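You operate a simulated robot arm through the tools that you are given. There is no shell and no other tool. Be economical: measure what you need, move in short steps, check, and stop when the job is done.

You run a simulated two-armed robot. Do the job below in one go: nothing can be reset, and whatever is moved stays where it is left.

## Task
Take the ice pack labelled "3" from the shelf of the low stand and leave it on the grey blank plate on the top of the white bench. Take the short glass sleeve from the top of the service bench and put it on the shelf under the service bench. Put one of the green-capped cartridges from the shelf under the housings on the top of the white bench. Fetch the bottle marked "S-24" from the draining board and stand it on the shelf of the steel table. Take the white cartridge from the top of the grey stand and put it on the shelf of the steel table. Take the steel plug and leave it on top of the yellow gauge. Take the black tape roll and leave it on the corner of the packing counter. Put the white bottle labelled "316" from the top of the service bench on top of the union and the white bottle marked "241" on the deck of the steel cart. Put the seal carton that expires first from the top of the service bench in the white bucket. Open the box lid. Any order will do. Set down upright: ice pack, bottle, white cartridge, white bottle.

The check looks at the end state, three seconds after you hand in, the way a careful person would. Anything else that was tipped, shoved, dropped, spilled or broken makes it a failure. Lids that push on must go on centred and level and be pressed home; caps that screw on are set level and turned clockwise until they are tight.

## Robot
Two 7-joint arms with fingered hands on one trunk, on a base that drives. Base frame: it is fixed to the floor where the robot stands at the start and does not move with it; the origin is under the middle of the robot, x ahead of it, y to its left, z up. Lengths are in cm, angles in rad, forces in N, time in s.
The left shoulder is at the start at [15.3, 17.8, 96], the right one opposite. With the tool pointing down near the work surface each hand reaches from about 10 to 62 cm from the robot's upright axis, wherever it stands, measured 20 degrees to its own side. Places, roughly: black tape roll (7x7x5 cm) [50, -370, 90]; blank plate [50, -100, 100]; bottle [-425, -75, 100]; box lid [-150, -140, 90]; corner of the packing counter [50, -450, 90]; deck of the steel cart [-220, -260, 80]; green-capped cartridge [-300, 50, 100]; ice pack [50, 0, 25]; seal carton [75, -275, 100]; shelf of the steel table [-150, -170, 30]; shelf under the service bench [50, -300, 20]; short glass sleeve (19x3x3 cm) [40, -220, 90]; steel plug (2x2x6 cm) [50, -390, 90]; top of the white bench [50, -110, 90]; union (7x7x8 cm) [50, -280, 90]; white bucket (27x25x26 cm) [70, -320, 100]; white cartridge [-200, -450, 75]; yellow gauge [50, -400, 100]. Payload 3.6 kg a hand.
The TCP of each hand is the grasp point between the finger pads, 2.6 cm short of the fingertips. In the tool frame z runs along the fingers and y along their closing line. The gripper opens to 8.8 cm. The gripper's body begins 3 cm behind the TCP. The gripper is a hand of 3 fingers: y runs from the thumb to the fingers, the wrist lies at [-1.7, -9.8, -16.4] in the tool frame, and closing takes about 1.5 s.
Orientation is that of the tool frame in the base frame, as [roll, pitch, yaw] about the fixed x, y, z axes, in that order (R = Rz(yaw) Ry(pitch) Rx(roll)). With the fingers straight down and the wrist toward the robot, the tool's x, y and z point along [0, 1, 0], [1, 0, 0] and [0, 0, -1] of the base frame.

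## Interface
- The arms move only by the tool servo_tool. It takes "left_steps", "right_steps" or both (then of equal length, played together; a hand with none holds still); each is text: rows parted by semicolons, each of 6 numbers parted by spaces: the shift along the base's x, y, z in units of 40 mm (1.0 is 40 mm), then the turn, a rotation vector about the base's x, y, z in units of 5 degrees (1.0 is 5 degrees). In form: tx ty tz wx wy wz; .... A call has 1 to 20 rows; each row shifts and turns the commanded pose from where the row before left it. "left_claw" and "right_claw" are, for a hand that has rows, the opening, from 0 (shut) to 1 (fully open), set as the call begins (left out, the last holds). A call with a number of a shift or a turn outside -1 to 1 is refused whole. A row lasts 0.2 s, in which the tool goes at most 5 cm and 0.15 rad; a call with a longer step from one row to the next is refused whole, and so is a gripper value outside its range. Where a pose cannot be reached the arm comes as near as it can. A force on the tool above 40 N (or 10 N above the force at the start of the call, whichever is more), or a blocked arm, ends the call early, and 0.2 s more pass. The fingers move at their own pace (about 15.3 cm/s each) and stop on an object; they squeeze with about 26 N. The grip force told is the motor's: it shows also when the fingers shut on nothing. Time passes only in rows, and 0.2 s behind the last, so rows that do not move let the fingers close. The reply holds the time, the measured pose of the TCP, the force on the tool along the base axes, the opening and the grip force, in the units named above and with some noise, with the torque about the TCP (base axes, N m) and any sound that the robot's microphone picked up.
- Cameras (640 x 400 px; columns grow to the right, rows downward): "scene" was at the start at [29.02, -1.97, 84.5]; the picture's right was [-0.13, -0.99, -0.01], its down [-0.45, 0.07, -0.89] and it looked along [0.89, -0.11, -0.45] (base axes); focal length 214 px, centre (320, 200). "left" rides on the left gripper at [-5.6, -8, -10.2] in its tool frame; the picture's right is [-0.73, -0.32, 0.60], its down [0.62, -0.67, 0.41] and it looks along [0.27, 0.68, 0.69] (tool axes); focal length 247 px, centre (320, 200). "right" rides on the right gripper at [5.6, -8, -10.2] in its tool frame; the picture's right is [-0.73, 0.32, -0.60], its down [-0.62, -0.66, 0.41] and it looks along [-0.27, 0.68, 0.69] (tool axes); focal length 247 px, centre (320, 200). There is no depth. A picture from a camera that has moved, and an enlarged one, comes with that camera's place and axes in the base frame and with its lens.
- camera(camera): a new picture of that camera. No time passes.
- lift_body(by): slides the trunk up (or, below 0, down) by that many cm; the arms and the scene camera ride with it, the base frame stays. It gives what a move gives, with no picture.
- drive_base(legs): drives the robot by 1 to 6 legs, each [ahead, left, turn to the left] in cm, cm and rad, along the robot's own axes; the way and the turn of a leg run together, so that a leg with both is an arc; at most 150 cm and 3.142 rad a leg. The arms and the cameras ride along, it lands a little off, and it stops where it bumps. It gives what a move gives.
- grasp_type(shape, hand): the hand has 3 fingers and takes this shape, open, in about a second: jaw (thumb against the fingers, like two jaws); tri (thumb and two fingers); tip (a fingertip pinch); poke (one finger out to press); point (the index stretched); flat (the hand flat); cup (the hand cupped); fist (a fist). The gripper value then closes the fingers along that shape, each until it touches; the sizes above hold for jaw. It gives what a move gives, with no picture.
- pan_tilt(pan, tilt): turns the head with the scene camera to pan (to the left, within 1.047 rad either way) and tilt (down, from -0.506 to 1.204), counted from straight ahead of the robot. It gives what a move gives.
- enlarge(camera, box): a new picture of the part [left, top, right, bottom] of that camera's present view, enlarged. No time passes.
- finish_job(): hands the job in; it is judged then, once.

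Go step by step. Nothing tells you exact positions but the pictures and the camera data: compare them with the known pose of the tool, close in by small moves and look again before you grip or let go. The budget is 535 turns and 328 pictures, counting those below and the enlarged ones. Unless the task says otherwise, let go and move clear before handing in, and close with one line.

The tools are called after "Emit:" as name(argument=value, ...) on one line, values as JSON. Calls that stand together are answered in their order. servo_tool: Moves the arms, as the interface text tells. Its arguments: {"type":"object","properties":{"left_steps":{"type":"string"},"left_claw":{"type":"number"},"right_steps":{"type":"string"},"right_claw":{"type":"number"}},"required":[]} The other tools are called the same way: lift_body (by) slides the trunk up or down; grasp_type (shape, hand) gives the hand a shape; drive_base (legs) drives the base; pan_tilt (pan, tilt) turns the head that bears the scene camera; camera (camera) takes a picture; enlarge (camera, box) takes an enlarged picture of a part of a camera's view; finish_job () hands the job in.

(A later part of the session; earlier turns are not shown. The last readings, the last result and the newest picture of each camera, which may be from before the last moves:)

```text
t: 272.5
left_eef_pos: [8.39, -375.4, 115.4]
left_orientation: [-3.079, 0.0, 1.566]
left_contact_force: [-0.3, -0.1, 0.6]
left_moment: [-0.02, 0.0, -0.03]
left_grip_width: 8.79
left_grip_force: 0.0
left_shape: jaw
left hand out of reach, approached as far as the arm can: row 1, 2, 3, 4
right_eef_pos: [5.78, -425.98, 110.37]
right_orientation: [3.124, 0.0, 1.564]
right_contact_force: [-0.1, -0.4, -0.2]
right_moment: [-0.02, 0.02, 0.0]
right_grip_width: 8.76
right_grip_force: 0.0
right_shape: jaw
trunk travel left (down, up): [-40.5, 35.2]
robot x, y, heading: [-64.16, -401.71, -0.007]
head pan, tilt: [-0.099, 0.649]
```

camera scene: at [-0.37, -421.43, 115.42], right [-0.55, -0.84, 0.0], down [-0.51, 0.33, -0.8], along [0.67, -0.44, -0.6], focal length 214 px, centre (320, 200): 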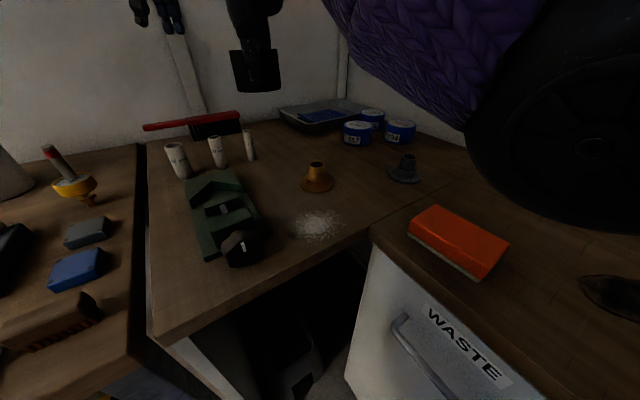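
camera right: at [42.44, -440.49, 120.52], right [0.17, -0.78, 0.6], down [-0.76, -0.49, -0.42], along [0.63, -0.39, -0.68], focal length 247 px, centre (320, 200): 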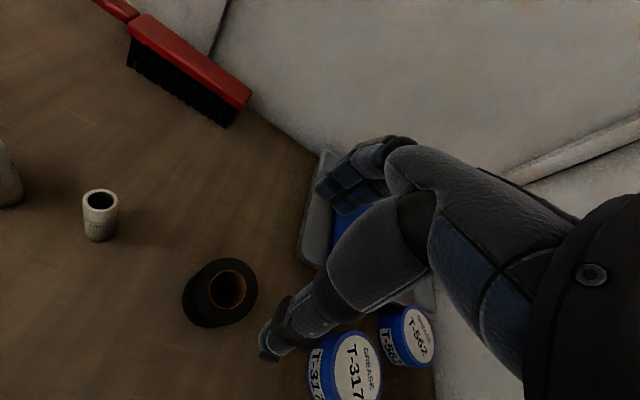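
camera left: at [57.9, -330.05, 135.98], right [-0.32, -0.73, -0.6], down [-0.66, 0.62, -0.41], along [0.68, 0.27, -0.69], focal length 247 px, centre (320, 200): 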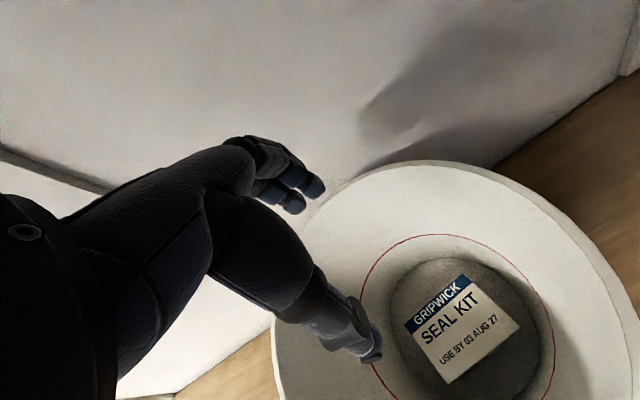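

Emit:
servo_tool(left_steps="0 0 0 0 -1 0; 0 0 0 0 -1 0; 0 0 0 0 -1 0; 0 0 0 0 -1 0; 0 0 0 0 -1 0; 0 0 0 0 -1 0; -0.8 0 0 0 0 0; -0.8 0 0 0 0 0; -0.8 0 0 0 0 0; -0.8 0 0 0 0 0")

Emit:
pan_tilt(pan=0.6, tilt=0.2)

Emit:
camera(camera="scene")

```text
t: 274.7
left_eef_pos: [15.92, -375.17, 115.85]
left_orientation: [2.679, -0.003, 1.566]
left_contact_force: [-0.3, 0.3, 0.2]
left_moment: [0.02, 0.02, -0.05]
left_grip_width: 8.79
left_grip_force: 0.1
left_shape: jaw
left hand out of reach, approached as far as the arm can: row 1, 2, 3, 4, 5, 6, 7, 8, 9, 10
right_eef_pos: [5.85, -425.99, 110.33]
right_orientation: [3.124, -0.003, 1.565]
right_contact_force: [0.2, -0.6, 0.6]
right_moment: [0.01, 0.01, -0.01]
right_grip_width: 8.77
right_grip_force: 0.0
right_shape: jaw
trunk travel left (down, up): [-40.5, 35.2]
robot x, y, heading: [-64.29, -401.67, -0.001]
head pan, tilt: [-0.099, 0.649]
```

```text
t: 275.7
left_eef_pos: [15.93, -375.19, 115.78]
left_orientation: [2.679, -0.004, 1.566]
left_contact_force: [-0.7, 1.3, -0.5]
left_moment: [0.0, 0.0, -0.01]
left_grip_width: 8.78
left_grip_force: 0.0
left_shape: jaw
right_eef_pos: [5.83, -425.89, 110.43]
right_orientation: [3.124, -0.002, 1.565]
right_contact_force: [0.6, -0.3, -0.8]
right_moment: [0.02, -0.01, 0.02]
right_grip_width: 8.78
right_grip_force: 0.0
right_shape: jaw
trunk travel left (down, up): [-40.5, 35.2]
robot x, y, heading: [-64.27, -401.76, -0.003]
head pan, tilt: [0.6, 0.201]
```

```text
175 pictures are left
camera scene: at [-42.59, -396.52, 119.52], right [0.56, -0.83, 0.0], down [-0.17, -0.11, -0.98], along [0.81, 0.55, -0.2], focal length 214 px, centre (320, 200)
```

scene: 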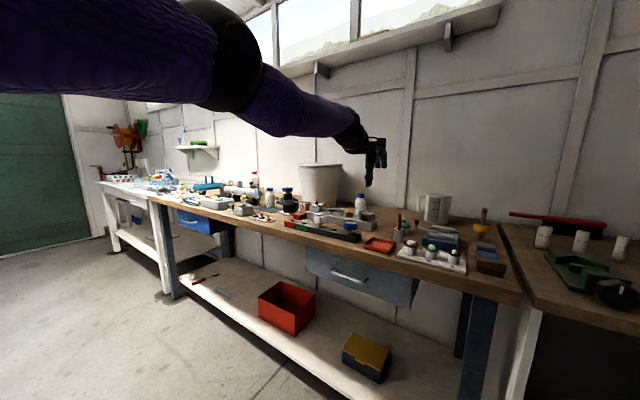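

The left elbow is in an elbow-up branch that blocks retraction. I'll try a yaw turn of the hand to free it.

Emit:
servo_tool(left_steps="0 0.3 0 0 0 1; 0 0.3 0 0 0 1; 0 0.3 0 0 0 1; 0 0.3 0 0 0 1; 0 0.3 0 0 0 1; 0 0.3 0 0 0 1; -0.5 0 0 0 0 1; -0.5 0 0 0 0 1; -0.8 0 0 0 0 1; -0.8 0 0 0 0 1; -0.8 0 0 0 0 0; -0.8 0 0 0 0 0; -0.8 0 0 0 0 0; -0.8 0 0 0 0 0")

```text
t: 278.7
left_eef_pos: [-8.1, -367.05, 115.73]
left_orientation: [2.679, -0.003, 2.441]
left_contact_force: [-0.2, -0.5, 1.0]
left_moment: [0.02, 0.01, -0.03]
left_grip_width: 8.81
left_grip_force: 0.1
left_shape: jaw
left hand out of reach, approached as far as the arm can: row 4, 5, 6
right_eef_pos: [5.8, -425.96, 110.53]
right_orientation: [3.126, -0.002, 1.564]
right_contact_force: [-0.4, 0.1, 0.3]
right_moment: [0.02, 0.01, -0.01]
right_grip_width: 8.76
right_grip_force: 0.1
right_shape: jaw
trunk travel left (down, up): [-40.5, 35.2]
robot x, y, heading: [-64.49, -401.52, 0.001]
head pan, tilt: [0.6, 0.201]
```

Emit:
servo_tool(left_steps="-0.5 0 0 0 0 0; -0.5 0 0 0 0 0; -0.5 0 0 0 0 0; 0 0 0 0 0 -1; 0 0 0 0 0 -1; 0 0 0 0 0 -1; 0 0 0 0 0 -1; 0 0 0 0 0 -1; 0 0 0 0 0 -1; 0 0 0 0 0 -1; 0 0 0 0 0 -1; 0 0 0 0 0 -1; 0 0 0 0 0 -1; 0 0 0 0 0.9 0; 0 0 0 0 0.9 0; 0 0 0 0 0.9 0; 0 0 0 0 0.9 0; 0 0 0 0 0.9 0; 0 0 0 0 0.8 0")

```text
t: 282.7
left_eef_pos: [-14.26, -367.18, 115.62]
left_orientation: [-3.141, 0.001, 1.564]
left_contact_force: [-0.1, -0.8, 0.7]
left_moment: [-0.01, 0.02, 0.0]
left_grip_width: 8.8
left_grip_force: 0.0
left_shape: jaw
right_eef_pos: [5.82, -426.04, 110.39]
right_orientation: [3.125, -0.003, 1.565]
right_contact_force: [-0.1, 0.1, 0.7]
right_moment: [0.03, 0.01, 0.0]
right_grip_width: 8.78
right_grip_force: 0.1
right_shape: jaw
trunk travel left (down, up): [-40.5, 35.2]
robot x, y, heading: [-64.42, -401.34, -0.001]
head pan, tilt: [0.6, 0.201]
```

Emit:
servo_tool(right_steps="-1 0.2 0 0 0 0; -1 0.2 0 0 0 0; -1 0.2 0 0 0 0; -1 0.2 0 0 0 0; -1 0.2 0.5 0 0 0")

Emit:
drive_base(legs=[[0, 110, 0], [48, 0, 0]])

Emit:
pan_tilt(pan=-0.3, tilt=0.7)

Emit:
camera(camera="scene")

Emit:
camera(camera="right")

```text
t: 283.9
left_eef_pos: [-14.41, -367.59, 115.79]
left_orientation: [3.14, -0.004, 1.567]
left_contact_force: [0.1, 0.1, 0.0]
left_moment: [0.04, 0.0, 0.0]
left_grip_width: 8.81
left_grip_force: 0.0
left_shape: jaw
right_eef_pos: [-14.4, -422.06, 112.23]
right_orientation: [3.124, -0.001, 1.565]
right_contact_force: [-0.5, -0.7, -0.7]
right_moment: [-0.04, -0.03, 0.01]
right_grip_width: 8.79
right_grip_force: 0.0
right_shape: jaw
trunk travel left (down, up): [-40.5, 35.2]
robot x, y, heading: [-64.32, -401.44, 0.001]
head pan, tilt: [0.6, 0.201]
```

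```text
t: 292.1
left_eef_pos: [33.29, -256.29, 115.59]
left_orientation: [3.141, -0.001, 1.578]
left_contact_force: [0.5, -0.2, -0.4]
left_moment: [-0.02, 0.01, 0.02]
left_grip_width: 8.8
left_grip_force: 0.1
left_shape: jaw
right_eef_pos: [33.95, -310.87, 112.26]
right_orientation: [3.124, -0.002, 1.577]
right_contact_force: [0.7, 0.0, -1.0]
right_moment: [0.02, -0.02, 0.0]
right_grip_width: 8.79
right_grip_force: 0.2
right_shape: jaw
trunk travel left (down, up): [-40.5, 35.2]
robot x, y, heading: [-17.05, -291.5, 0.016]
head pan, tilt: [0.6, 0.201]
```

```text
t: 293.2
left_eef_pos: [33.17, -256.32, 115.87]
left_orientation: [-3.141, 0.0, 1.578]
left_contact_force: [-0.3, 0.7, -0.6]
left_moment: [0.03, 0.06, 0.02]
left_grip_width: 8.78
left_grip_force: 0.0
left_shape: jaw
right_eef_pos: [33.93, -310.9, 112.32]
right_orientation: [3.123, -0.003, 1.576]
right_contact_force: [0.5, -1.2, 0.1]
right_moment: [-0.01, -0.02, 0.01]
right_grip_width: 8.78
right_grip_force: 0.0
right_shape: jaw
trunk travel left (down, up): [-40.5, 35.2]
robot x, y, heading: [-16.96, -290.96, 0.008]
head pan, tilt: [-0.3, 0.7]
```

```text
174 pictures are left
camera scene: at [5.75, -293.56, 114.99], right [-0.29, -0.96, 0.0], down [-0.62, 0.18, -0.77], along [0.73, -0.22, -0.64], focal length 214 px, centre (320, 200)
```

scene: 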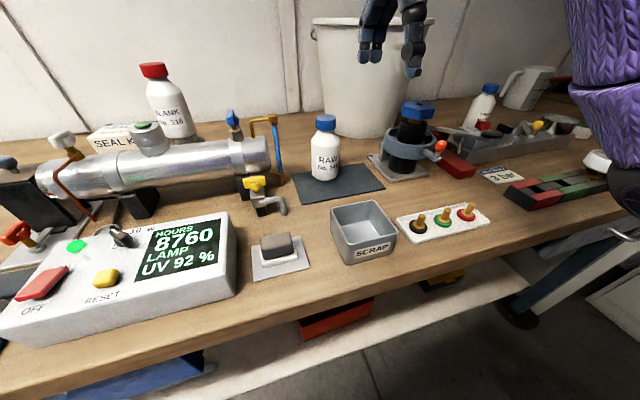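

```text
173 pictures are left
camera right: at [25.69, -305.4, 122.38], right [0.31, -0.73, 0.6], down [-0.65, -0.63, -0.42], along [0.69, -0.26, -0.68], focal length 247 px, centre (320, 200)
```

right: 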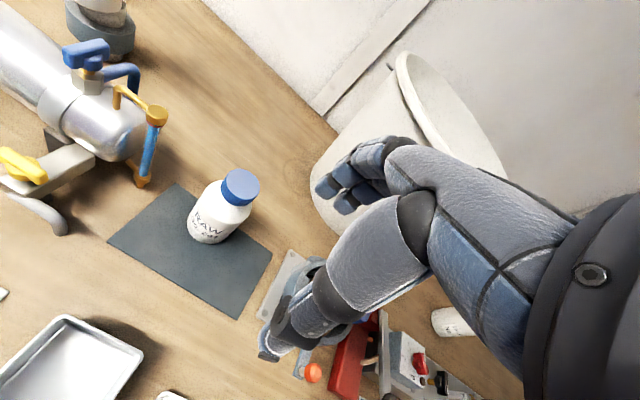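

Emit:
servo_tool(right_steps="0.8 0.75 0 0 0 0; 0.85 0.7 0 0 0 0; 0 0 -0.8 0 0 0; 0 0 -0.9 0 0 0; 0 0 -0.8 0 0 0")

Emit:
camera(camera="right")

Emit:
enlarge(camera="scene", box=[260, 70, 400, 210])

```text
t: 294.4
left_eef_pos: [33.26, -256.32, 115.71]
left_orientation: [3.139, -0.002, 1.578]
left_contact_force: [-0.4, -1.1, 0.3]
left_moment: [0.01, 0.04, 0.03]
left_grip_width: 8.79
left_grip_force: 0.1
left_shape: jaw
right_eef_pos: [40.68, -305.02, 102.32]
right_orientation: [3.122, -0.001, 1.58]
right_contact_force: [-0.7, -0.7, -0.5]
right_moment: [-0.02, 0.02, -0.01]
right_grip_width: 8.77
right_grip_force: 0.0
right_shape: jaw
trunk travel left (down, up): [-40.5, 35.2]
robot x, y, heading: [-16.61, -291.38, 0.012]
head pan, tilt: [-0.3, 0.7]
```

```text
172 pictures are left
camera right: at [32.44, -299.53, 112.38], right [0.31, -0.73, 0.6], down [-0.65, -0.63, -0.42], along [0.69, -0.26, -0.67], focal length 247 px, centre (320, 200)
```

right: 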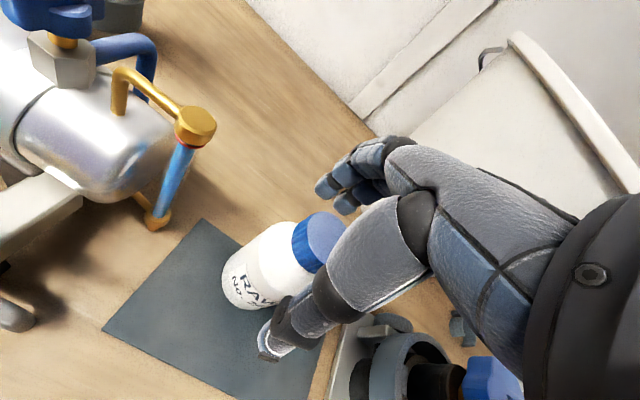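

```text
2.86 times, centred on (330, 140) of scene
camera zoom: at [5.73, -293.58, 114.99], right [-0.29, -0.96, 0.0], down [-0.62, 0.18, -0.76], along [0.73, -0.22, -0.64], focal length 613 px, centre (291, 371)
```

zoom: 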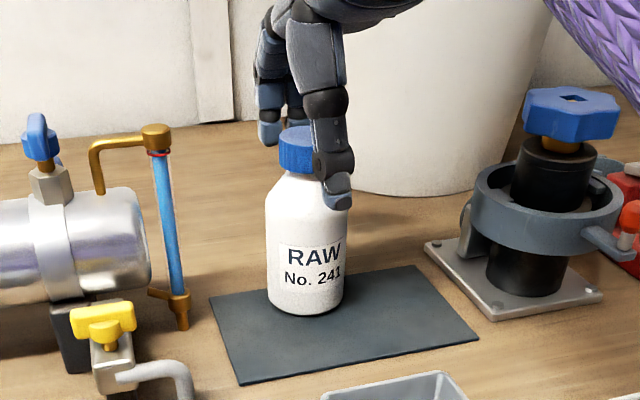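

Emit:
servo_tool(right_steps="0 0 0 0 0 0; 0 0 0 0 0 0; 0 0 0 0 0 0; 0 0 0 0 0 0; 0 0 0 0 0 0", right_claw=0)

Emit:
servo_tool(right_steps="0 0 0.4 0 0 0; 0 0 0.8 0 0 0; 0 0 0.9 0 0 0; 0 0 0.9 0 0 0")

Emit:
camera(camera="scene")

```text
t: 295.6
left_eef_pos: [33.13, -256.29, 115.71]
left_orientation: [3.141, -0.001, 1.578]
left_contact_force: [0.0, -0.4, 0.3]
left_moment: [0.02, 0.01, -0.05]
left_grip_width: 8.78
left_grip_force: 0.1
left_shape: jaw
right_eef_pos: [40.58, -304.93, 102.4]
right_orientation: [3.123, -0.001, 1.577]
right_contact_force: [1.8, -0.4, 0.7]
right_moment: [-0.03, -0.06, 0.0]
right_grip_width: 2.59
right_grip_force: 25.9
right_shape: jaw
trunk travel left (down, up): [-40.5, 35.2]
robot x, y, heading: [-16.73, -291.11, 0.011]
head pan, tilt: [-0.3, 0.7]
```

```text
t: 296.6
left_eef_pos: [33.3, -256.23, 115.61]
left_orientation: [3.14, 0.0, 1.578]
left_contact_force: [0.4, -0.2, -1.0]
left_moment: [0.0, -0.02, 0.0]
left_grip_width: 8.8
left_grip_force: 0.0
left_shape: jaw
right_eef_pos: [40.57, -304.98, 114.36]
right_orientation: [3.123, -0.003, 1.577]
right_contact_force: [-0.3, 0.1, -1.7]
right_moment: [0.0, 0.0, 0.0]
right_grip_width: 2.54
right_grip_force: 26.5
right_shape: jaw
trunk travel left (down, up): [-40.5, 35.2]
robot x, y, heading: [-16.33, -291.51, 0.014]
head pan, tilt: [-0.3, 0.7]
```

```text
170 pictures are left
camera scene: at [5.74, -293.55, 114.99], right [-0.29, -0.96, 0.0], down [-0.62, 0.18, -0.76], along [0.73, -0.22, -0.64], focal length 214 px, centre (320, 200)
```

scene: 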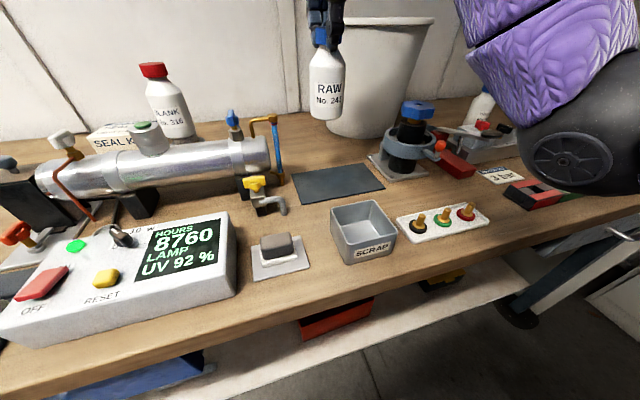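

Bottle 241 is held. Backing off and turning round towards the steel cart.

Emit:
drive_base(legs=[[-45, 0, 0], [0, 0, 1.57], [0, 0, 1.4]])

Emit:
pan_tilt(pan=0.0, tilt=0.3)

Emit:
camera(camera="scene")

```text
t: 306.6
left_eef_pos: [-116.4, -316.1, 115.63]
left_orientation: [3.14, 0.0, -1.76]
left_contact_force: [-0.2, -0.5, -0.1]
left_moment: [0.01, 0.02, 0.0]
left_grip_width: 8.79
left_grip_force: 0.0
left_shape: jaw
right_eef_pos: [-114.15, -266.76, 114.24]
right_orientation: [3.124, -0.001, -1.76]
right_contact_force: [0.4, 0.5, -2.4]
right_moment: [0.0, 0.02, -0.01]
right_grip_width: 2.48
right_grip_force: 25.5
right_shape: jaw
trunk travel left (down, up): [-40.5, 35.2]
robot x, y, heading: [-60.87, -291.5, 2.953]
head pan, tilt: [-0.3, 0.7]
```

```text
t: 307.4
left_eef_pos: [-116.38, -316.07, 115.72]
left_orientation: [3.141, 0.0, -1.761]
left_contact_force: [0.1, 0.6, 0.3]
left_moment: [0.0, 0.02, 0.01]
left_grip_width: 8.77
left_grip_force: 0.0
left_shape: jaw
right_eef_pos: [-114.06, -266.68, 114.26]
right_orientation: [3.124, -0.003, -1.763]
right_contact_force: [-0.1, -0.2, -1.3]
right_moment: [0.0, 0.01, 0.01]
right_grip_width: 2.53
right_grip_force: 25.5
right_shape: jaw
trunk travel left (down, up): [-40.5, 35.2]
robot x, y, heading: [-60.06, -291.53, 2.954]
head pan, tilt: [0.0, 0.3]
```

```text
169 pictures are left
camera scene: at [-84.03, -287.1, 118.59], right [0.19, 0.98, 0.0], down [0.29, -0.06, -0.95], along [-0.94, 0.18, -0.3], focal length 214 px, centre (320, 200)
```

scene: 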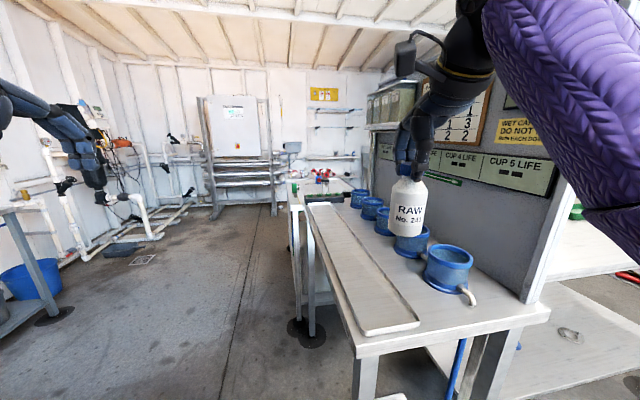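

A steel bench with blue cups lies ahead. The cart should be beyond it at (-220, -260). Driving along its left side to get a view.

Emit:
drive_base(legs=[[0, 0, 0.187], [0, 30, 0], [70, 0, 0]])

Emit:
pan_tilt(pan=-0.5, tilt=0.4)

Emit:
camera(camera="scene")

```text
t: 313.6
left_eef_pos: [-179.17, -357.98, 115.69]
left_orientation: [3.141, 0.001, -1.556]
left_contact_force: [-0.6, 0.5, -0.6]
left_moment: [-0.02, -0.03, 0.0]
left_grip_width: 8.82
left_grip_force: 0.1
left_shape: jaw
right_eef_pos: [-186.89, -309.18, 114.27]
right_orientation: [3.126, -0.001, -1.557]
right_contact_force: [0.4, -0.6, -2.8]
right_moment: [-0.01, 0.03, 0.0]
right_grip_width: 2.5
right_grip_force: 26.1
right_shape: jaw
trunk travel left (down, up): [-40.5, 35.2]
robot x, y, heading: [-129.51, -322.43, -3.118]
head pan, tilt: [0.0, 0.3]
```

```text
t: 314.5
left_eef_pos: [-179.12, -357.95, 115.77]
left_orientation: [3.141, -0.001, -1.555]
left_contact_force: [0.0, 0.0, -1.4]
left_moment: [0.04, -0.02, -0.02]
left_grip_width: 8.78
left_grip_force: 0.1
left_shape: jaw
right_eef_pos: [-186.91, -309.27, 114.2]
right_orientation: [3.126, -0.001, -1.555]
right_contact_force: [0.7, -0.7, -2.3]
right_moment: [-0.01, -0.02, 0.0]
right_grip_width: 2.51
right_grip_force: 25.8
right_shape: jaw
trunk travel left (down, up): [-40.5, 35.2]
robot x, y, heading: [-129.75, -322.44, -3.12]
head pan, tilt: [-0.499, 0.4]
```

```text
168 pictures are left
camera scene: at [-152.25, -318.57, 117.67], right [0.46, 0.89, 0.0], down [0.35, -0.18, -0.92], along [-0.82, 0.43, -0.39], focal length 214 px, centre (320, 200)
```

scene: 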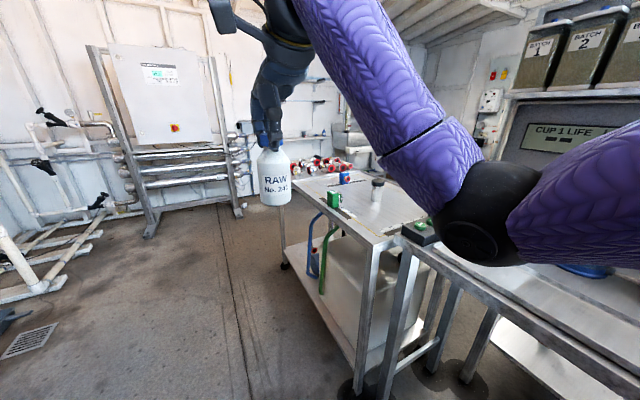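

The steel cart's deck is visible beyond the cup bench, about x -193 to -268, y from -278. I'll drive alongside it and turn to face it.

Emit:
drive_base(legs=[[96, 0, 0], [0, 10, 0], [0, 0, -1.57]])

Emit:
pan_tilt(pan=-0.1, tilt=0.7)

Emit:
camera(camera="scene")

```text
t: 324.1
left_eef_pos: [-261.33, -285.03, 115.76]
left_orientation: [3.14, -0.002, -3.117]
left_contact_force: [-0.5, -0.3, -0.7]
left_moment: [-0.02, 0.01, 0.03]
left_grip_width: 8.78
left_grip_force: 0.0
left_shape: jaw
right_eef_pos: [-212.57, -276.76, 114.05]
right_orientation: [3.123, -0.002, -3.118]
right_contact_force: [0.1, 0.1, -2.4]
right_moment: [-0.02, -0.04, 0.04]
right_grip_width: 2.48
right_grip_force: 26.4
right_shape: jaw
trunk travel left (down, up): [-40.5, 35.2]
robot x, y, heading: [-225.42, -334.38, 1.596]
head pan, tilt: [-0.499, 0.4]
```

```text
t: 324.9
left_eef_pos: [-261.4, -284.98, 115.73]
left_orientation: [3.141, -0.001, -3.118]
left_contact_force: [0.9, 0.3, -0.4]
left_moment: [-0.03, 0.03, -0.04]
left_grip_width: 8.78
left_grip_force: 0.1
left_shape: jaw
right_eef_pos: [-212.54, -276.94, 114.25]
right_orientation: [3.124, -0.001, -3.119]
right_contact_force: [-0.6, 0.0, -2.2]
right_moment: [0.0, 0.0, -0.02]
right_grip_width: 2.47
right_grip_force: 25.9
right_shape: jaw
trunk travel left (down, up): [-40.5, 35.2]
robot x, y, heading: [-225.46, -334.53, 1.593]
head pan, tilt: [-0.099, 0.7]
```

```text
167 pictures are left
camera scene: at [-225.35, -311.49, 114.99], right [1.0, -0.07, 0.0], down [-0.05, -0.64, -0.77], along [0.06, 0.76, -0.64], focal length 214 px, centre (320, 200)
```

scene: 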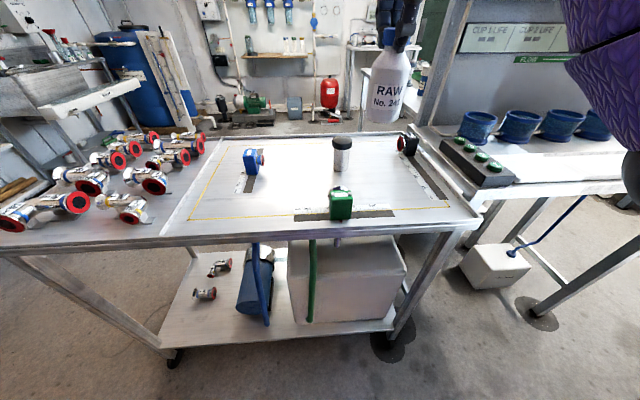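

Deck top is z≈84 with a clear area around (-228, -268). Shifting over it and lowering with the left hand raised.

Emit:
servo_tool(left_steps="0 0 1 0 0 0; 0 0 1 0 0 0; 0 0 1 0 0 0; 0 0 1 0 0 0; 0 0 1 0 0 0")

Emit:
drive_base(legs=[[9, 15, 0]])

Emit:
lift_body(by=-13)

Emit:
camera(camera="scene")

Emit:
camera(camera="right")

```text
t: 326.1
left_eef_pos: [-261.3, -285.0, 136.36]
left_orientation: [3.139, -0.001, -3.116]
left_contact_force: [0.2, 0.8, 0.3]
left_moment: [-0.04, 0.0, -0.01]
left_grip_width: 8.81
left_grip_force: 0.1
left_shape: jaw
right_eef_pos: [-212.52, -276.73, 114.27]
right_orientation: [3.123, 0.0, -3.118]
right_contact_force: [1.0, 0.2, -3.1]
right_moment: [-0.02, 0.02, 0.02]
right_grip_width: 2.49
right_grip_force: 25.6
right_shape: jaw
trunk travel left (down, up): [-40.5, 35.2]
robot x, y, heading: [-225.81, -334.25, 1.6]
head pan, tilt: [-0.099, 0.7]
```

```text
t: 327.6
left_eef_pos: [-276.67, -276.15, 135.98]
left_orientation: [3.141, 0.002, -3.12]
left_contact_force: [0.7, 0.3, 0.3]
left_moment: [0.0, 0.0, -0.04]
left_grip_width: 8.81
left_grip_force: 0.2
left_shape: jaw
right_eef_pos: [-228.04, -268.17, 114.22]
right_orientation: [3.126, 0.0, -3.121]
right_contact_force: [-0.4, 0.7, -2.4]
right_moment: [-0.03, -0.01, -0.01]
right_grip_width: 2.48
right_grip_force: 25.6
right_shape: jaw
trunk travel left (down, up): [-40.5, 35.2]
robot x, y, heading: [-240.83, -325.8, 1.594]
head pan, tilt: [-0.099, 0.7]
```

```text
t: 329.2
left_eef_pos: [-276.49, -276.29, 123.14]
left_orientation: [3.139, -0.004, -3.119]
left_contact_force: [0.1, -0.1, -0.4]
left_moment: [-0.02, -0.01, -0.03]
left_grip_width: 8.8
left_grip_force: 0.0
left_shape: jaw
right_eef_pos: [-227.93, -268.27, 101.43]
right_orientation: [3.126, -0.002, -3.122]
right_contact_force: [1.4, -0.7, -3.1]
right_moment: [0.0, 0.01, -0.01]
right_grip_width: 2.44
right_grip_force: 25.6
right_shape: jaw
trunk travel left (down, up): [-27.5, 48.2]
robot x, y, heading: [-241.09, -325.54, 1.596]
head pan, tilt: [-0.099, 0.7]
```

```text
166 pictures are left
camera scene: at [-240.71, -301.05, 101.01], right [1.0, -0.07, 0.0], down [-0.05, -0.64, -0.76], along [0.06, 0.76, -0.64], focal length 214 px, centre (320, 200)
```

scene: 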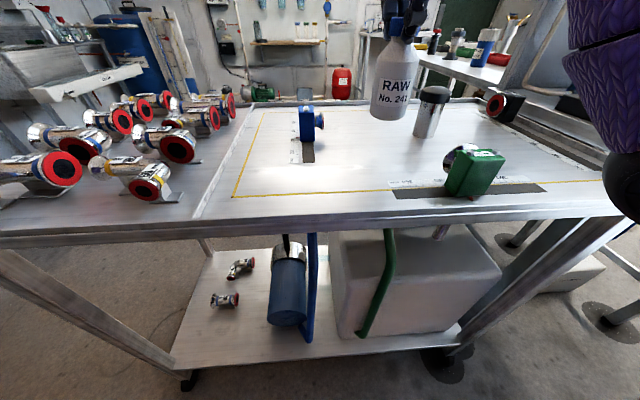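

```text
165 pictures are left
camera right: at [-233.33, -276.63, 111.34], right [0.73, 0.32, 0.6], down [0.64, -0.64, -0.42], along [0.25, 0.69, -0.68], focal length 247 px, centre (320, 200)
```

right: 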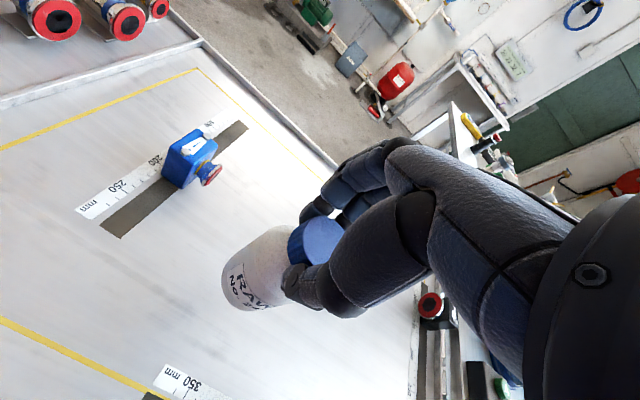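

Emit:
lift_body(by=-4.5)

Emit:
servo_tool(right_steps="0 0 -0.15 0 0 0; 0 0 -0.1 0 0 0; 0 0 -0.1 0 0 0")

Emit:
enlarge(camera="scene", box=[300, 40, 480, 180])

```text
t: 330.1
left_eef_pos: [-276.73, -276.32, 118.76]
left_orientation: [3.138, -0.003, -3.12]
left_contact_force: [0.1, -0.5, 0.9]
left_moment: [0.01, 0.02, 0.0]
left_grip_width: 8.81
left_grip_force: 0.1
left_shape: jaw
right_eef_pos: [-227.9, -268.42, 96.77]
right_orientation: [3.124, -0.002, -3.12]
right_contact_force: [-1.0, -0.6, -1.5]
right_moment: [-0.02, 0.02, -0.02]
right_grip_width: 2.48
right_grip_force: 25.9
right_shape: jaw
trunk travel left (down, up): [-23.0, 52.7]
robot x, y, heading: [-240.8, -325.88, 1.595]
head pan, tilt: [-0.099, 0.7]
```

```text
t: 330.9
left_eef_pos: [-276.71, -276.18, 118.61]
left_orientation: [3.141, 0.0, -3.117]
left_contact_force: [-0.1, -0.9, -0.2]
left_moment: [0.01, 0.01, 0.01]
left_grip_width: 8.83
left_grip_force: 0.0
left_shape: jaw
right_eef_pos: [-228.01, -268.18, 95.36]
right_orientation: [3.124, -0.002, -3.119]
right_contact_force: [-0.4, 0.6, -2.1]
right_moment: [-0.03, -0.01, -0.03]
right_grip_width: 2.46
right_grip_force: 26.0
right_shape: jaw
trunk travel left (down, up): [-23.0, 52.7]
robot x, y, heading: [-241.05, -325.41, 1.594]
head pan, tilt: [-0.099, 0.7]
```

```text
2.86 times, centred on (390, 110) of scene
camera zoom: at [-240.75, -300.2, 96.06], right [1.0, -0.07, 0.0], down [-0.05, -0.64, -0.76], along [0.06, 0.76, -0.64], focal length 613 px, centre (120, 457)
```

zoom: 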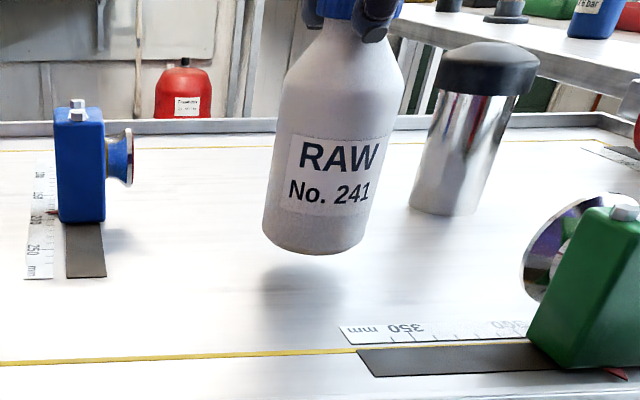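

Emit:
servo_tool(right_steps="0 0 -0.25 0 0 0; 0 0 -0.2 0 0 0; 0 0 -0.1 0 0 0; 0 0 -0.08 0 0 0; 0 0 -0.08 0 0 0; 0 0 -0.08 0 0 0")

```text
t: 332.1
left_eef_pos: [-276.55, -276.31, 118.59]
left_orientation: [3.139, -0.004, -3.119]
left_contact_force: [-0.7, -0.1, -0.4]
left_moment: [0.01, 0.0, -0.01]
left_grip_width: 8.79
left_grip_force: 0.0
left_shape: jaw
right_eef_pos: [-227.86, -268.04, 93.79]
right_orientation: [3.1, -0.01, -3.122]
right_contact_force: [0.3, -3.4, 17.3]
right_moment: [-0.17, 0.02, 0.02]
right_grip_width: 2.76
right_grip_force: 25.4
right_shape: jaw
trunk travel left (down, up): [-23.0, 52.7]
robot x, y, heading: [-240.92, -325.43, 1.601]
head pan, tilt: [-0.099, 0.7]
stopped in row 5 (right hand): the force on the tool passed its limit at 42 N (the readings are from after the stop); the commanded pose is now the measured one
```

Emit:
servo_tool(right_steps="0 0 0.06 0 0 0; 0 0 0 0 0 0")

Emit:
enlarge(camera="scene", box=[300, 40, 480, 180])

```text
t: 332.7
left_eef_pos: [-276.62, -276.27, 118.74]
left_orientation: [3.141, 0.002, -3.119]
left_contact_force: [0.3, 0.5, 0.2]
left_moment: [-0.03, 0.01, -0.02]
left_grip_width: 8.78
left_grip_force: 0.0
left_shape: jaw
right_eef_pos: [-227.87, -268.02, 93.78]
right_orientation: [3.103, -0.007, -3.121]
right_contact_force: [0.8, 0.5, 16.7]
right_moment: [-0.11, 0.01, 0.02]
right_grip_width: 2.78
right_grip_force: 25.8
right_shape: jaw
trunk travel left (down, up): [-23.0, 52.7]
robot x, y, heading: [-240.89, -325.73, 1.595]
head pan, tilt: [-0.099, 0.7]
```

```text
2.86 times, centred on (390, 110) of scene
camera zoom: at [-240.77, -300.3, 96.1], right [1.0, -0.07, 0.0], down [-0.05, -0.64, -0.77], along [0.06, 0.76, -0.64], focal length 613 px, centre (120, 457)
```

zoom: 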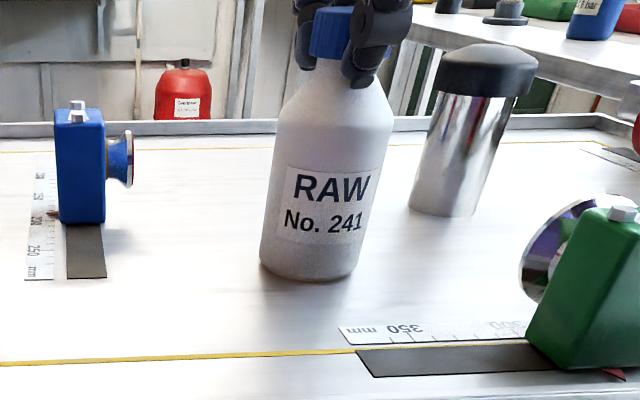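

Bottle rests on the deck. Releasing and lifting.

Emit:
servo_tool(right_steps="0 0 0 0 0 0; 0 0 0 0 0 0; 0 0 0 0 0 0; 0 0 0 0 0 0; 0 0 0 0 0 0", right_claw=0.8)

Emit:
servo_tool(right_steps="0 0 0.3 0 0 0; 0 0 0.6 0 0 0; 0 0 0.9 0 0 0; 0 0 0.9 0 0 0; 0 0 0.9 0 0 0")

Emit:
camera(camera="scene")

```text
t: 333.9
left_eef_pos: [-276.57, -276.14, 118.63]
left_orientation: [3.138, -0.003, -3.118]
left_contact_force: [-0.3, 0.4, 0.2]
left_moment: [0.03, -0.03, 0.01]
left_grip_width: 8.78
left_grip_force: 0.0
left_shape: jaw
right_eef_pos: [-227.83, -268.09, 93.54]
right_orientation: [3.107, -0.008, -3.122]
right_contact_force: [-0.2, -0.2, 0.8]
right_moment: [-0.01, 0.02, -0.01]
right_grip_width: 6.97
right_grip_force: 0.1
right_shape: jaw
trunk travel left (down, up): [-23.0, 52.7]
robot x, y, heading: [-240.86, -325.5, 1.595]
head pan, tilt: [-0.099, 0.7]
```

```text
t: 335.1
left_eef_pos: [-276.7, -276.28, 118.56]
left_orientation: [3.141, 0.002, -3.117]
left_contact_force: [1.1, -0.5, 1.0]
left_moment: [-0.02, -0.02, 0.0]
left_grip_width: 8.82
left_grip_force: 0.1
left_shape: jaw
right_eef_pos: [-228.1, -268.0, 107.99]
right_orientation: [3.109, -0.006, -3.122]
right_contact_force: [-0.1, 0.2, 0.8]
right_moment: [0.0, 0.02, 0.07]
right_grip_width: 6.99
right_grip_force: 0.0
right_shape: jaw
trunk travel left (down, up): [-23.0, 52.7]
robot x, y, heading: [-240.83, -325.91, 1.596]
head pan, tilt: [-0.099, 0.7]
```

```text
162 pictures are left
camera scene: at [-240.77, -300.23, 96.08], right [1.0, -0.07, 0.0], down [-0.05, -0.64, -0.76], along [0.06, 0.76, -0.64], focal length 214 px, centre (320, 200)
```

scene: 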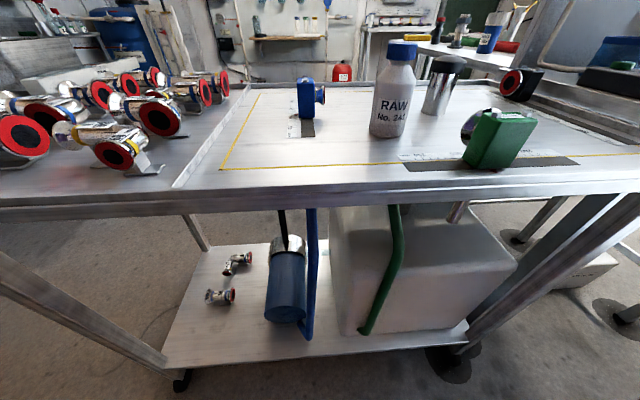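

Bottle 241 stands on the cart deck. Next the white cartridge on the grey stand: back off and turn around.

Emit:
drive_base(legs=[[-30, 0, 0], [0, 0, 1.57], [0, 0, 1.5]])

Emit:
pan_tilt(pan=0.3, tilt=0.5)

Emit:
camera(camera="scene")

```text
t: 344.5
left_eef_pos: [-210.18, -408.76, 118.53]
left_orientation: [3.139, -0.001, -0.091]
left_contact_force: [-0.5, -0.2, 0.0]
left_moment: [-0.03, 0.01, 0.0]
left_grip_width: 8.78
left_grip_force: 0.1
left_shape: jaw
right_eef_pos: [-259.35, -411.33, 107.95]
right_orientation: [3.106, -0.007, -0.098]
right_contact_force: [0.2, -0.2, -0.5]
right_moment: [0.02, -0.02, -0.01]
right_grip_width: 7.02
right_grip_force: 0.0
right_shape: jaw
trunk travel left (down, up): [-23.0, 52.7]
robot x, y, heading: [-239.63, -355.02, -1.661]
head pan, tilt: [-0.099, 0.7]
```

```text
t: 345.4
left_eef_pos: [-210.25, -408.64, 118.66]
left_orientation: [3.14, -0.003, -0.093]
left_contact_force: [-0.3, -0.3, -0.7]
left_moment: [0.0, 0.0, 0.01]
left_grip_width: 8.81
left_grip_force: 0.1
left_shape: jaw
right_eef_pos: [-259.6, -411.41, 107.86]
right_orientation: [3.107, -0.008, -0.098]
right_contact_force: [-0.4, 0.4, -0.1]
right_moment: [-0.06, -0.02, 0.0]
right_grip_width: 7.01
right_grip_force: 0.0
right_shape: jaw
trunk travel left (down, up): [-23.0, 52.7]
robot x, y, heading: [-240.22, -355.38, -1.659]
head pan, tilt: [0.3, 0.499]
```

```text
161 pictures are left
camera scene: at [-239.78, -381.41, 97.83], right [-0.98, -0.21, 0.0], down [-0.1, 0.47, -0.88], along [0.18, -0.86, -0.48], focal length 214 px, centre (320, 200)
```

scene: 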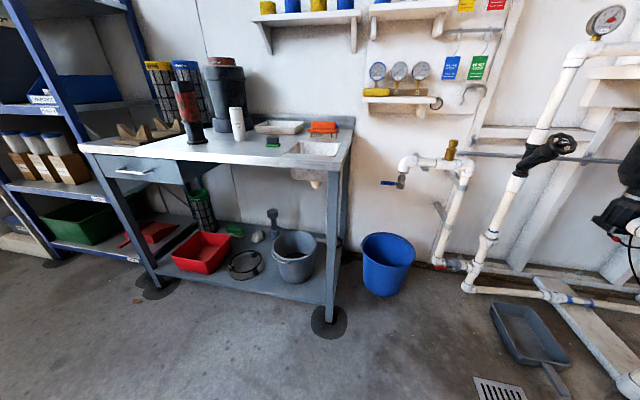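

Emit:
enlarge(camera="scene", box=[70, 40, 370, 220])

```text
2.13 times, centred on (220, 130) of scene
camera zoom: at [-239.78, -381.41, 97.83], right [-0.98, -0.21, 0.0], down [-0.1, 0.47, -0.88], along [0.18, -0.86, -0.48], focal length 458 px, centre (533, 349)
```

zoom: 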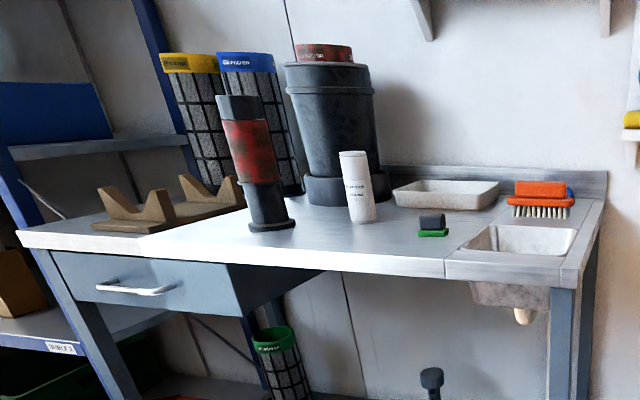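

The white cartridge stands on the grey stand near (-196, -453), amid tall filter housings. Approaching and viewing with the left wrist camera.

Emit:
drive_base(legs=[[0, 0, 0.09], [24, 18, 0]])

Emit:
camera(camera="left")

Emit:
camera(camera="scene")

```text
t: 347.9
left_eef_pos: [-187.79, -430.86, 118.48]
left_orientation: [3.141, -0.001, -0.003]
left_contact_force: [0.8, -0.1, -0.4]
left_moment: [0.0, 0.02, -0.01]
left_grip_width: 8.79
left_grip_force: 0.0
left_shape: jaw
right_eef_pos: [-236.75, -437.88, 107.92]
right_orientation: [3.109, -0.004, -0.007]
right_contact_force: [-0.1, 0.5, -0.1]
right_moment: [0.01, 0.0, -0.01]
right_grip_width: 7.03
right_grip_force: 0.0
right_shape: jaw
trunk travel left (down, up): [-23.0, 52.7]
robot x, y, heading: [-222.71, -380.36, -1.571]
head pan, tilt: [0.3, 0.499]
```

```text
159 pictures are left
camera left: at [-193.43, -422.75, 128.86], right [-0.73, 0.32, -0.6], down [0.63, 0.66, -0.41], along [0.27, -0.68, -0.69], focal length 247 px, centre (320, 200)
```

left: 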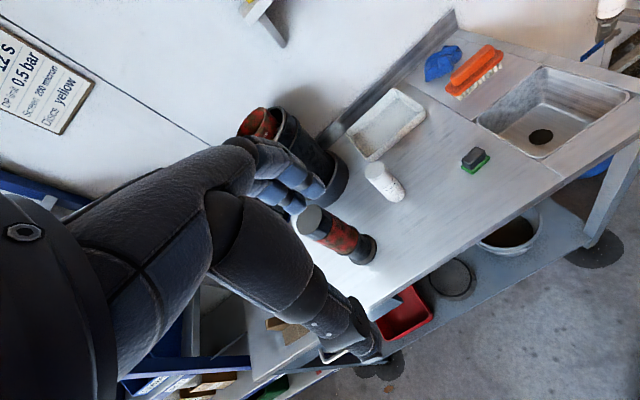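

```text
158 pictures are left
camera scene: at [-219.71, -406.21, 97.82], right [-0.96, -0.29, 0.0], down [-0.14, 0.46, -0.88], along [0.26, -0.84, -0.48], focal length 214 px, centre (320, 200)
```

scene: 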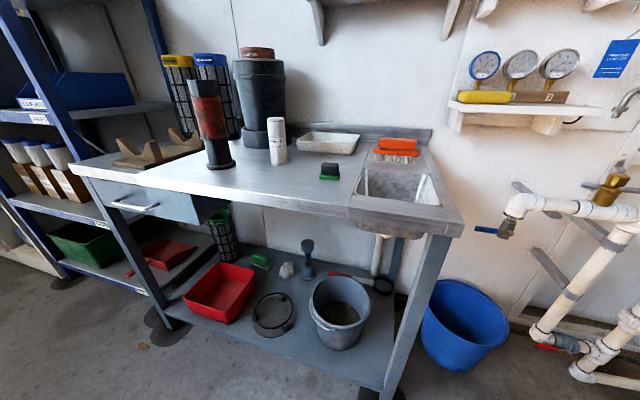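

Cartridge measured at (-191.5, -457.6), top z 89.7, foot 78.7. I'll use the right hand, yawed 30° so its side box stays clear of the red-black housing.

Emit:
drive_base(legs=[[20, 28, 0]])

Emit:
servo_tool(right_steps="0 0 0.3 0 0 1; 0 0 0 0 0 1; 0 0 0 0 0 1; 0 0 0 0 0 1; 0 0 0 0 0 1; 0 0 0 0 0 1", right_claw=1)

Emit:
camera(camera="right")

```text
t: 350.2
left_eef_pos: [-160.04, -450.89, 118.75]
left_orientation: [-3.141, -0.001, -0.006]
left_contact_force: [0.9, -1.0, 1.4]
left_moment: [0.0, -0.02, -0.03]
left_grip_width: 8.82
left_grip_force: 0.0
left_shape: jaw
right_eef_pos: [-208.91, -457.88, 107.99]
right_orientation: [3.11, -0.006, -0.008]
right_contact_force: [0.2, 0.1, 0.3]
right_moment: [-0.03, 0.0, -0.01]
right_grip_width: 7.02
right_grip_force: 0.1
right_shape: jaw
trunk travel left (down, up): [-23.0, 52.7]
robot x, y, heading: [-194.92, -400.49, -1.571]
head pan, tilt: [0.3, 0.499]
```

```text
t: 351.6
left_eef_pos: [-160.17, -450.9, 118.55]
left_orientation: [3.139, -0.002, -0.005]
left_contact_force: [0.7, 0.1, -0.2]
left_moment: [-0.05, -0.01, 0.02]
left_grip_width: 8.78
left_grip_force: 0.0
left_shape: jaw
right_eef_pos: [-209.06, -457.81, 109.12]
right_orientation: [3.106, -0.005, 0.515]
right_contact_force: [0.1, -0.3, -0.7]
right_moment: [-0.01, -0.04, 0.02]
right_grip_width: 8.78
right_grip_force: 0.1
right_shape: jaw
trunk travel left (down, up): [-23.0, 52.7]
robot x, y, heading: [-194.49, -400.04, -1.575]
head pan, tilt: [0.3, 0.499]
```

```text
157 pictures are left
camera right: at [-208.33, -447.87, 119.12], right [-0.49, -0.62, 0.6], down [-0.86, 0.26, -0.44], along [0.12, -0.74, -0.67], focal length 247 px, centre (320, 200)
```

right: 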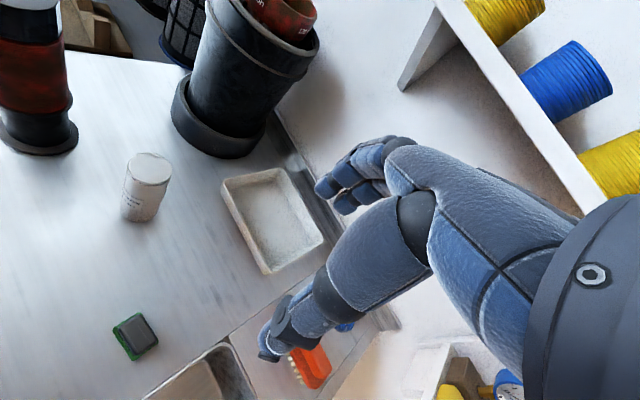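

Emit:
servo_tool(right_steps="0.85 0 0 0 0 0; 0.85 0 0 0 0 0; 0.85 0 0 0 0 0; 0.85 0 0 0 0 0; 0.85 0 0 0 0 0; 0 0 -0.9 0 0 0; 0 0 -0.9 0 0 0; 0 0 -0.9 0 0 0")

Emit:
camera(camera="right")

Emit:
camera(camera="scene")

```text
t: 353.4
left_eef_pos: [-160.12, -450.77, 118.64]
left_orientation: [3.141, -0.001, -0.006]
left_contact_force: [0.7, 0.1, -0.3]
left_moment: [0.02, 0.02, -0.02]
left_grip_width: 8.81
left_grip_force: 0.0
left_shape: jaw
right_eef_pos: [-192.22, -457.75, 97.94]
right_orientation: [3.107, -0.005, 0.515]
right_contact_force: [-0.4, 0.1, 0.1]
right_moment: [0.0, 0.02, 0.05]
right_grip_width: 8.78
right_grip_force: 0.0
right_shape: jaw
trunk travel left (down, up): [-23.0, 52.7]
robot x, y, heading: [-194.46, -400.5, -1.573]
head pan, tilt: [0.3, 0.499]
```

```text
156 pictures are left
camera right: at [-191.52, -447.81, 107.87], right [-0.5, -0.62, 0.6], down [-0.86, 0.26, -0.44], along [0.12, -0.74, -0.66], focal length 247 px, centre (320, 200)
```

right: 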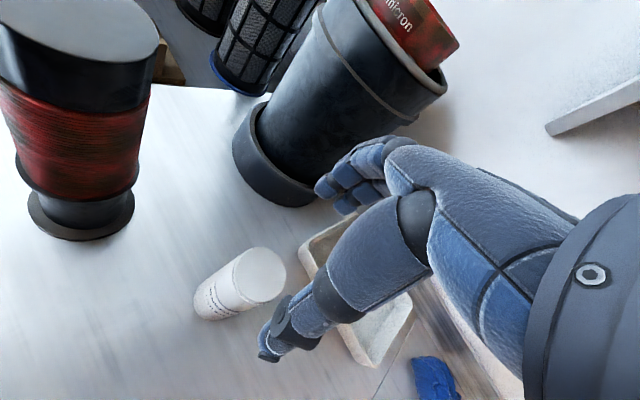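

```text
155 pictures are left
camera scene: at [-192.04, -426.22, 97.83], right [-0.96, -0.29, 0.0], down [-0.14, 0.46, -0.88], along [0.26, -0.84, -0.48], focal length 214 px, centre (320, 200)
```

scene: 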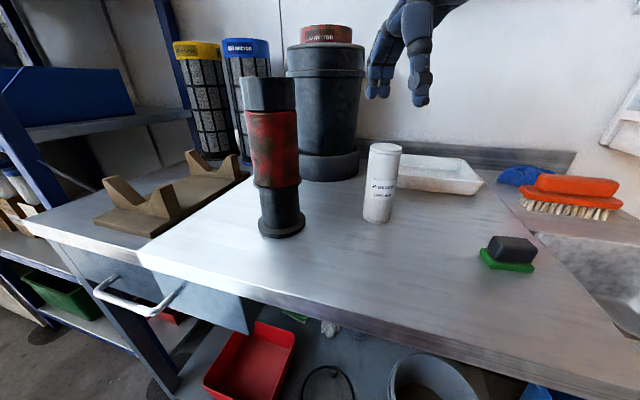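

Emit:
servo_tool(right_steps="0.08 0 -0.8 0 0 0; 0 0 -0.8 0 0 0; 0 0 -0.7 0 0 0; 0 0 -0.4 0 0 0")

Emit:
servo_tool(right_steps="0 0 0 0 0 0; 0 0 0 0 0 0; 0 0 0 0 0 0; 0 0 0 0 0 0; 0 0 0 0 0 0", right_claw=0)

Emit:
camera(camera="scene")

```text
t: 354.4
left_eef_pos: [-160.02, -450.73, 118.63]
left_orientation: [3.14, 0.0, -0.005]
left_contact_force: [0.5, 0.3, -0.3]
left_moment: [-0.01, -0.01, -0.03]
left_grip_width: 8.8
left_grip_force: 0.0
left_shape: jaw
right_eef_pos: [-191.7, -457.82, 87.38]
right_orientation: [3.105, -0.004, 0.515]
right_contact_force: [0.1, 0.5, 0.0]
right_moment: [-0.03, 0.02, -0.03]
right_grip_width: 8.79
right_grip_force: 0.0
right_shape: jaw
trunk travel left (down, up): [-23.0, 52.7]
robot x, y, heading: [-194.44, -400.35, -1.576]
head pan, tilt: [0.3, 0.499]
```

```text
t: 355.6
left_eef_pos: [-160.21, -450.87, 118.59]
left_orientation: [3.14, -0.002, -0.005]
left_contact_force: [0.5, -0.1, 0.0]
left_moment: [-0.01, 0.01, -0.03]
left_grip_width: 8.78
left_grip_force: 0.1
left_shape: jaw
right_eef_pos: [-191.6, -457.78, 87.39]
right_orientation: [3.106, -0.006, 0.517]
right_contact_force: [-0.1, 1.0, 1.9]
right_moment: [-0.08, 0.11, 0.0]
right_grip_width: 3.29
right_grip_force: 25.4
right_shape: jaw
trunk travel left (down, up): [-23.0, 52.7]
robot x, y, heading: [-194.6, -400.66, -1.573]
head pan, tilt: [0.3, 0.499]
```

```text
154 pictures are left
camera scene: at [-192.04, -426.19, 97.84], right [-0.96, -0.29, 0.0], down [-0.14, 0.46, -0.88], along [0.26, -0.84, -0.48], focal length 214 px, centre (320, 200)
```

scene: 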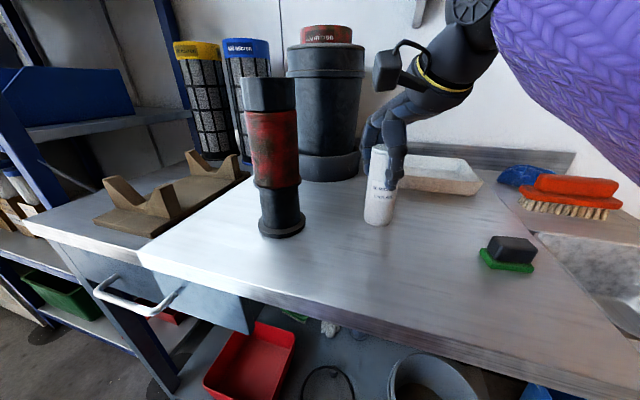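

Emit:
servo_tool(right_steps="0 0 0.5 0 0 0; 0 0 0.9 0 0 0; 0 0 0.9 0 0 0; 0 0 0.9 0 0 0; 0 0 0.9 0 0 0; 0 0 0.9 0 0 0")

Emit:
camera(camera="scene")

```text
t: 357.0
left_eef_pos: [-160.07, -450.85, 118.71]
left_orientation: [3.139, -0.002, -0.005]
left_contact_force: [0.2, 0.0, -0.2]
left_moment: [-0.01, -0.01, -0.01]
left_grip_width: 8.8
left_grip_force: 0.3
left_shape: jaw
right_eef_pos: [-191.71, -457.65, 107.36]
right_orientation: [3.109, -0.008, 0.515]
right_contact_force: [-0.5, -0.3, -1.2]
right_moment: [0.0, 0.02, 0.02]
right_grip_width: 3.29
right_grip_force: 25.9
right_shape: jaw
trunk travel left (down, up): [-23.0, 52.7]
robot x, y, heading: [-194.35, -400.16, -1.578]
head pan, tilt: [0.3, 0.499]
```

```text
153 pictures are left
camera scene: at [-192.03, -426.18, 97.85], right [-0.96, -0.29, 0.0], down [-0.14, 0.46, -0.88], along [0.26, -0.84, -0.48], focal length 214 px, centre (320, 200)
```

scene: 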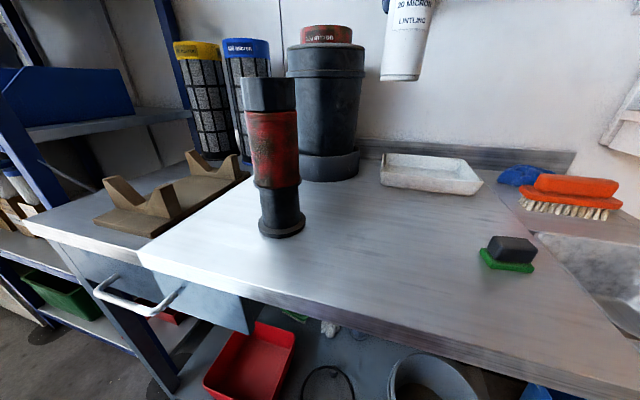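

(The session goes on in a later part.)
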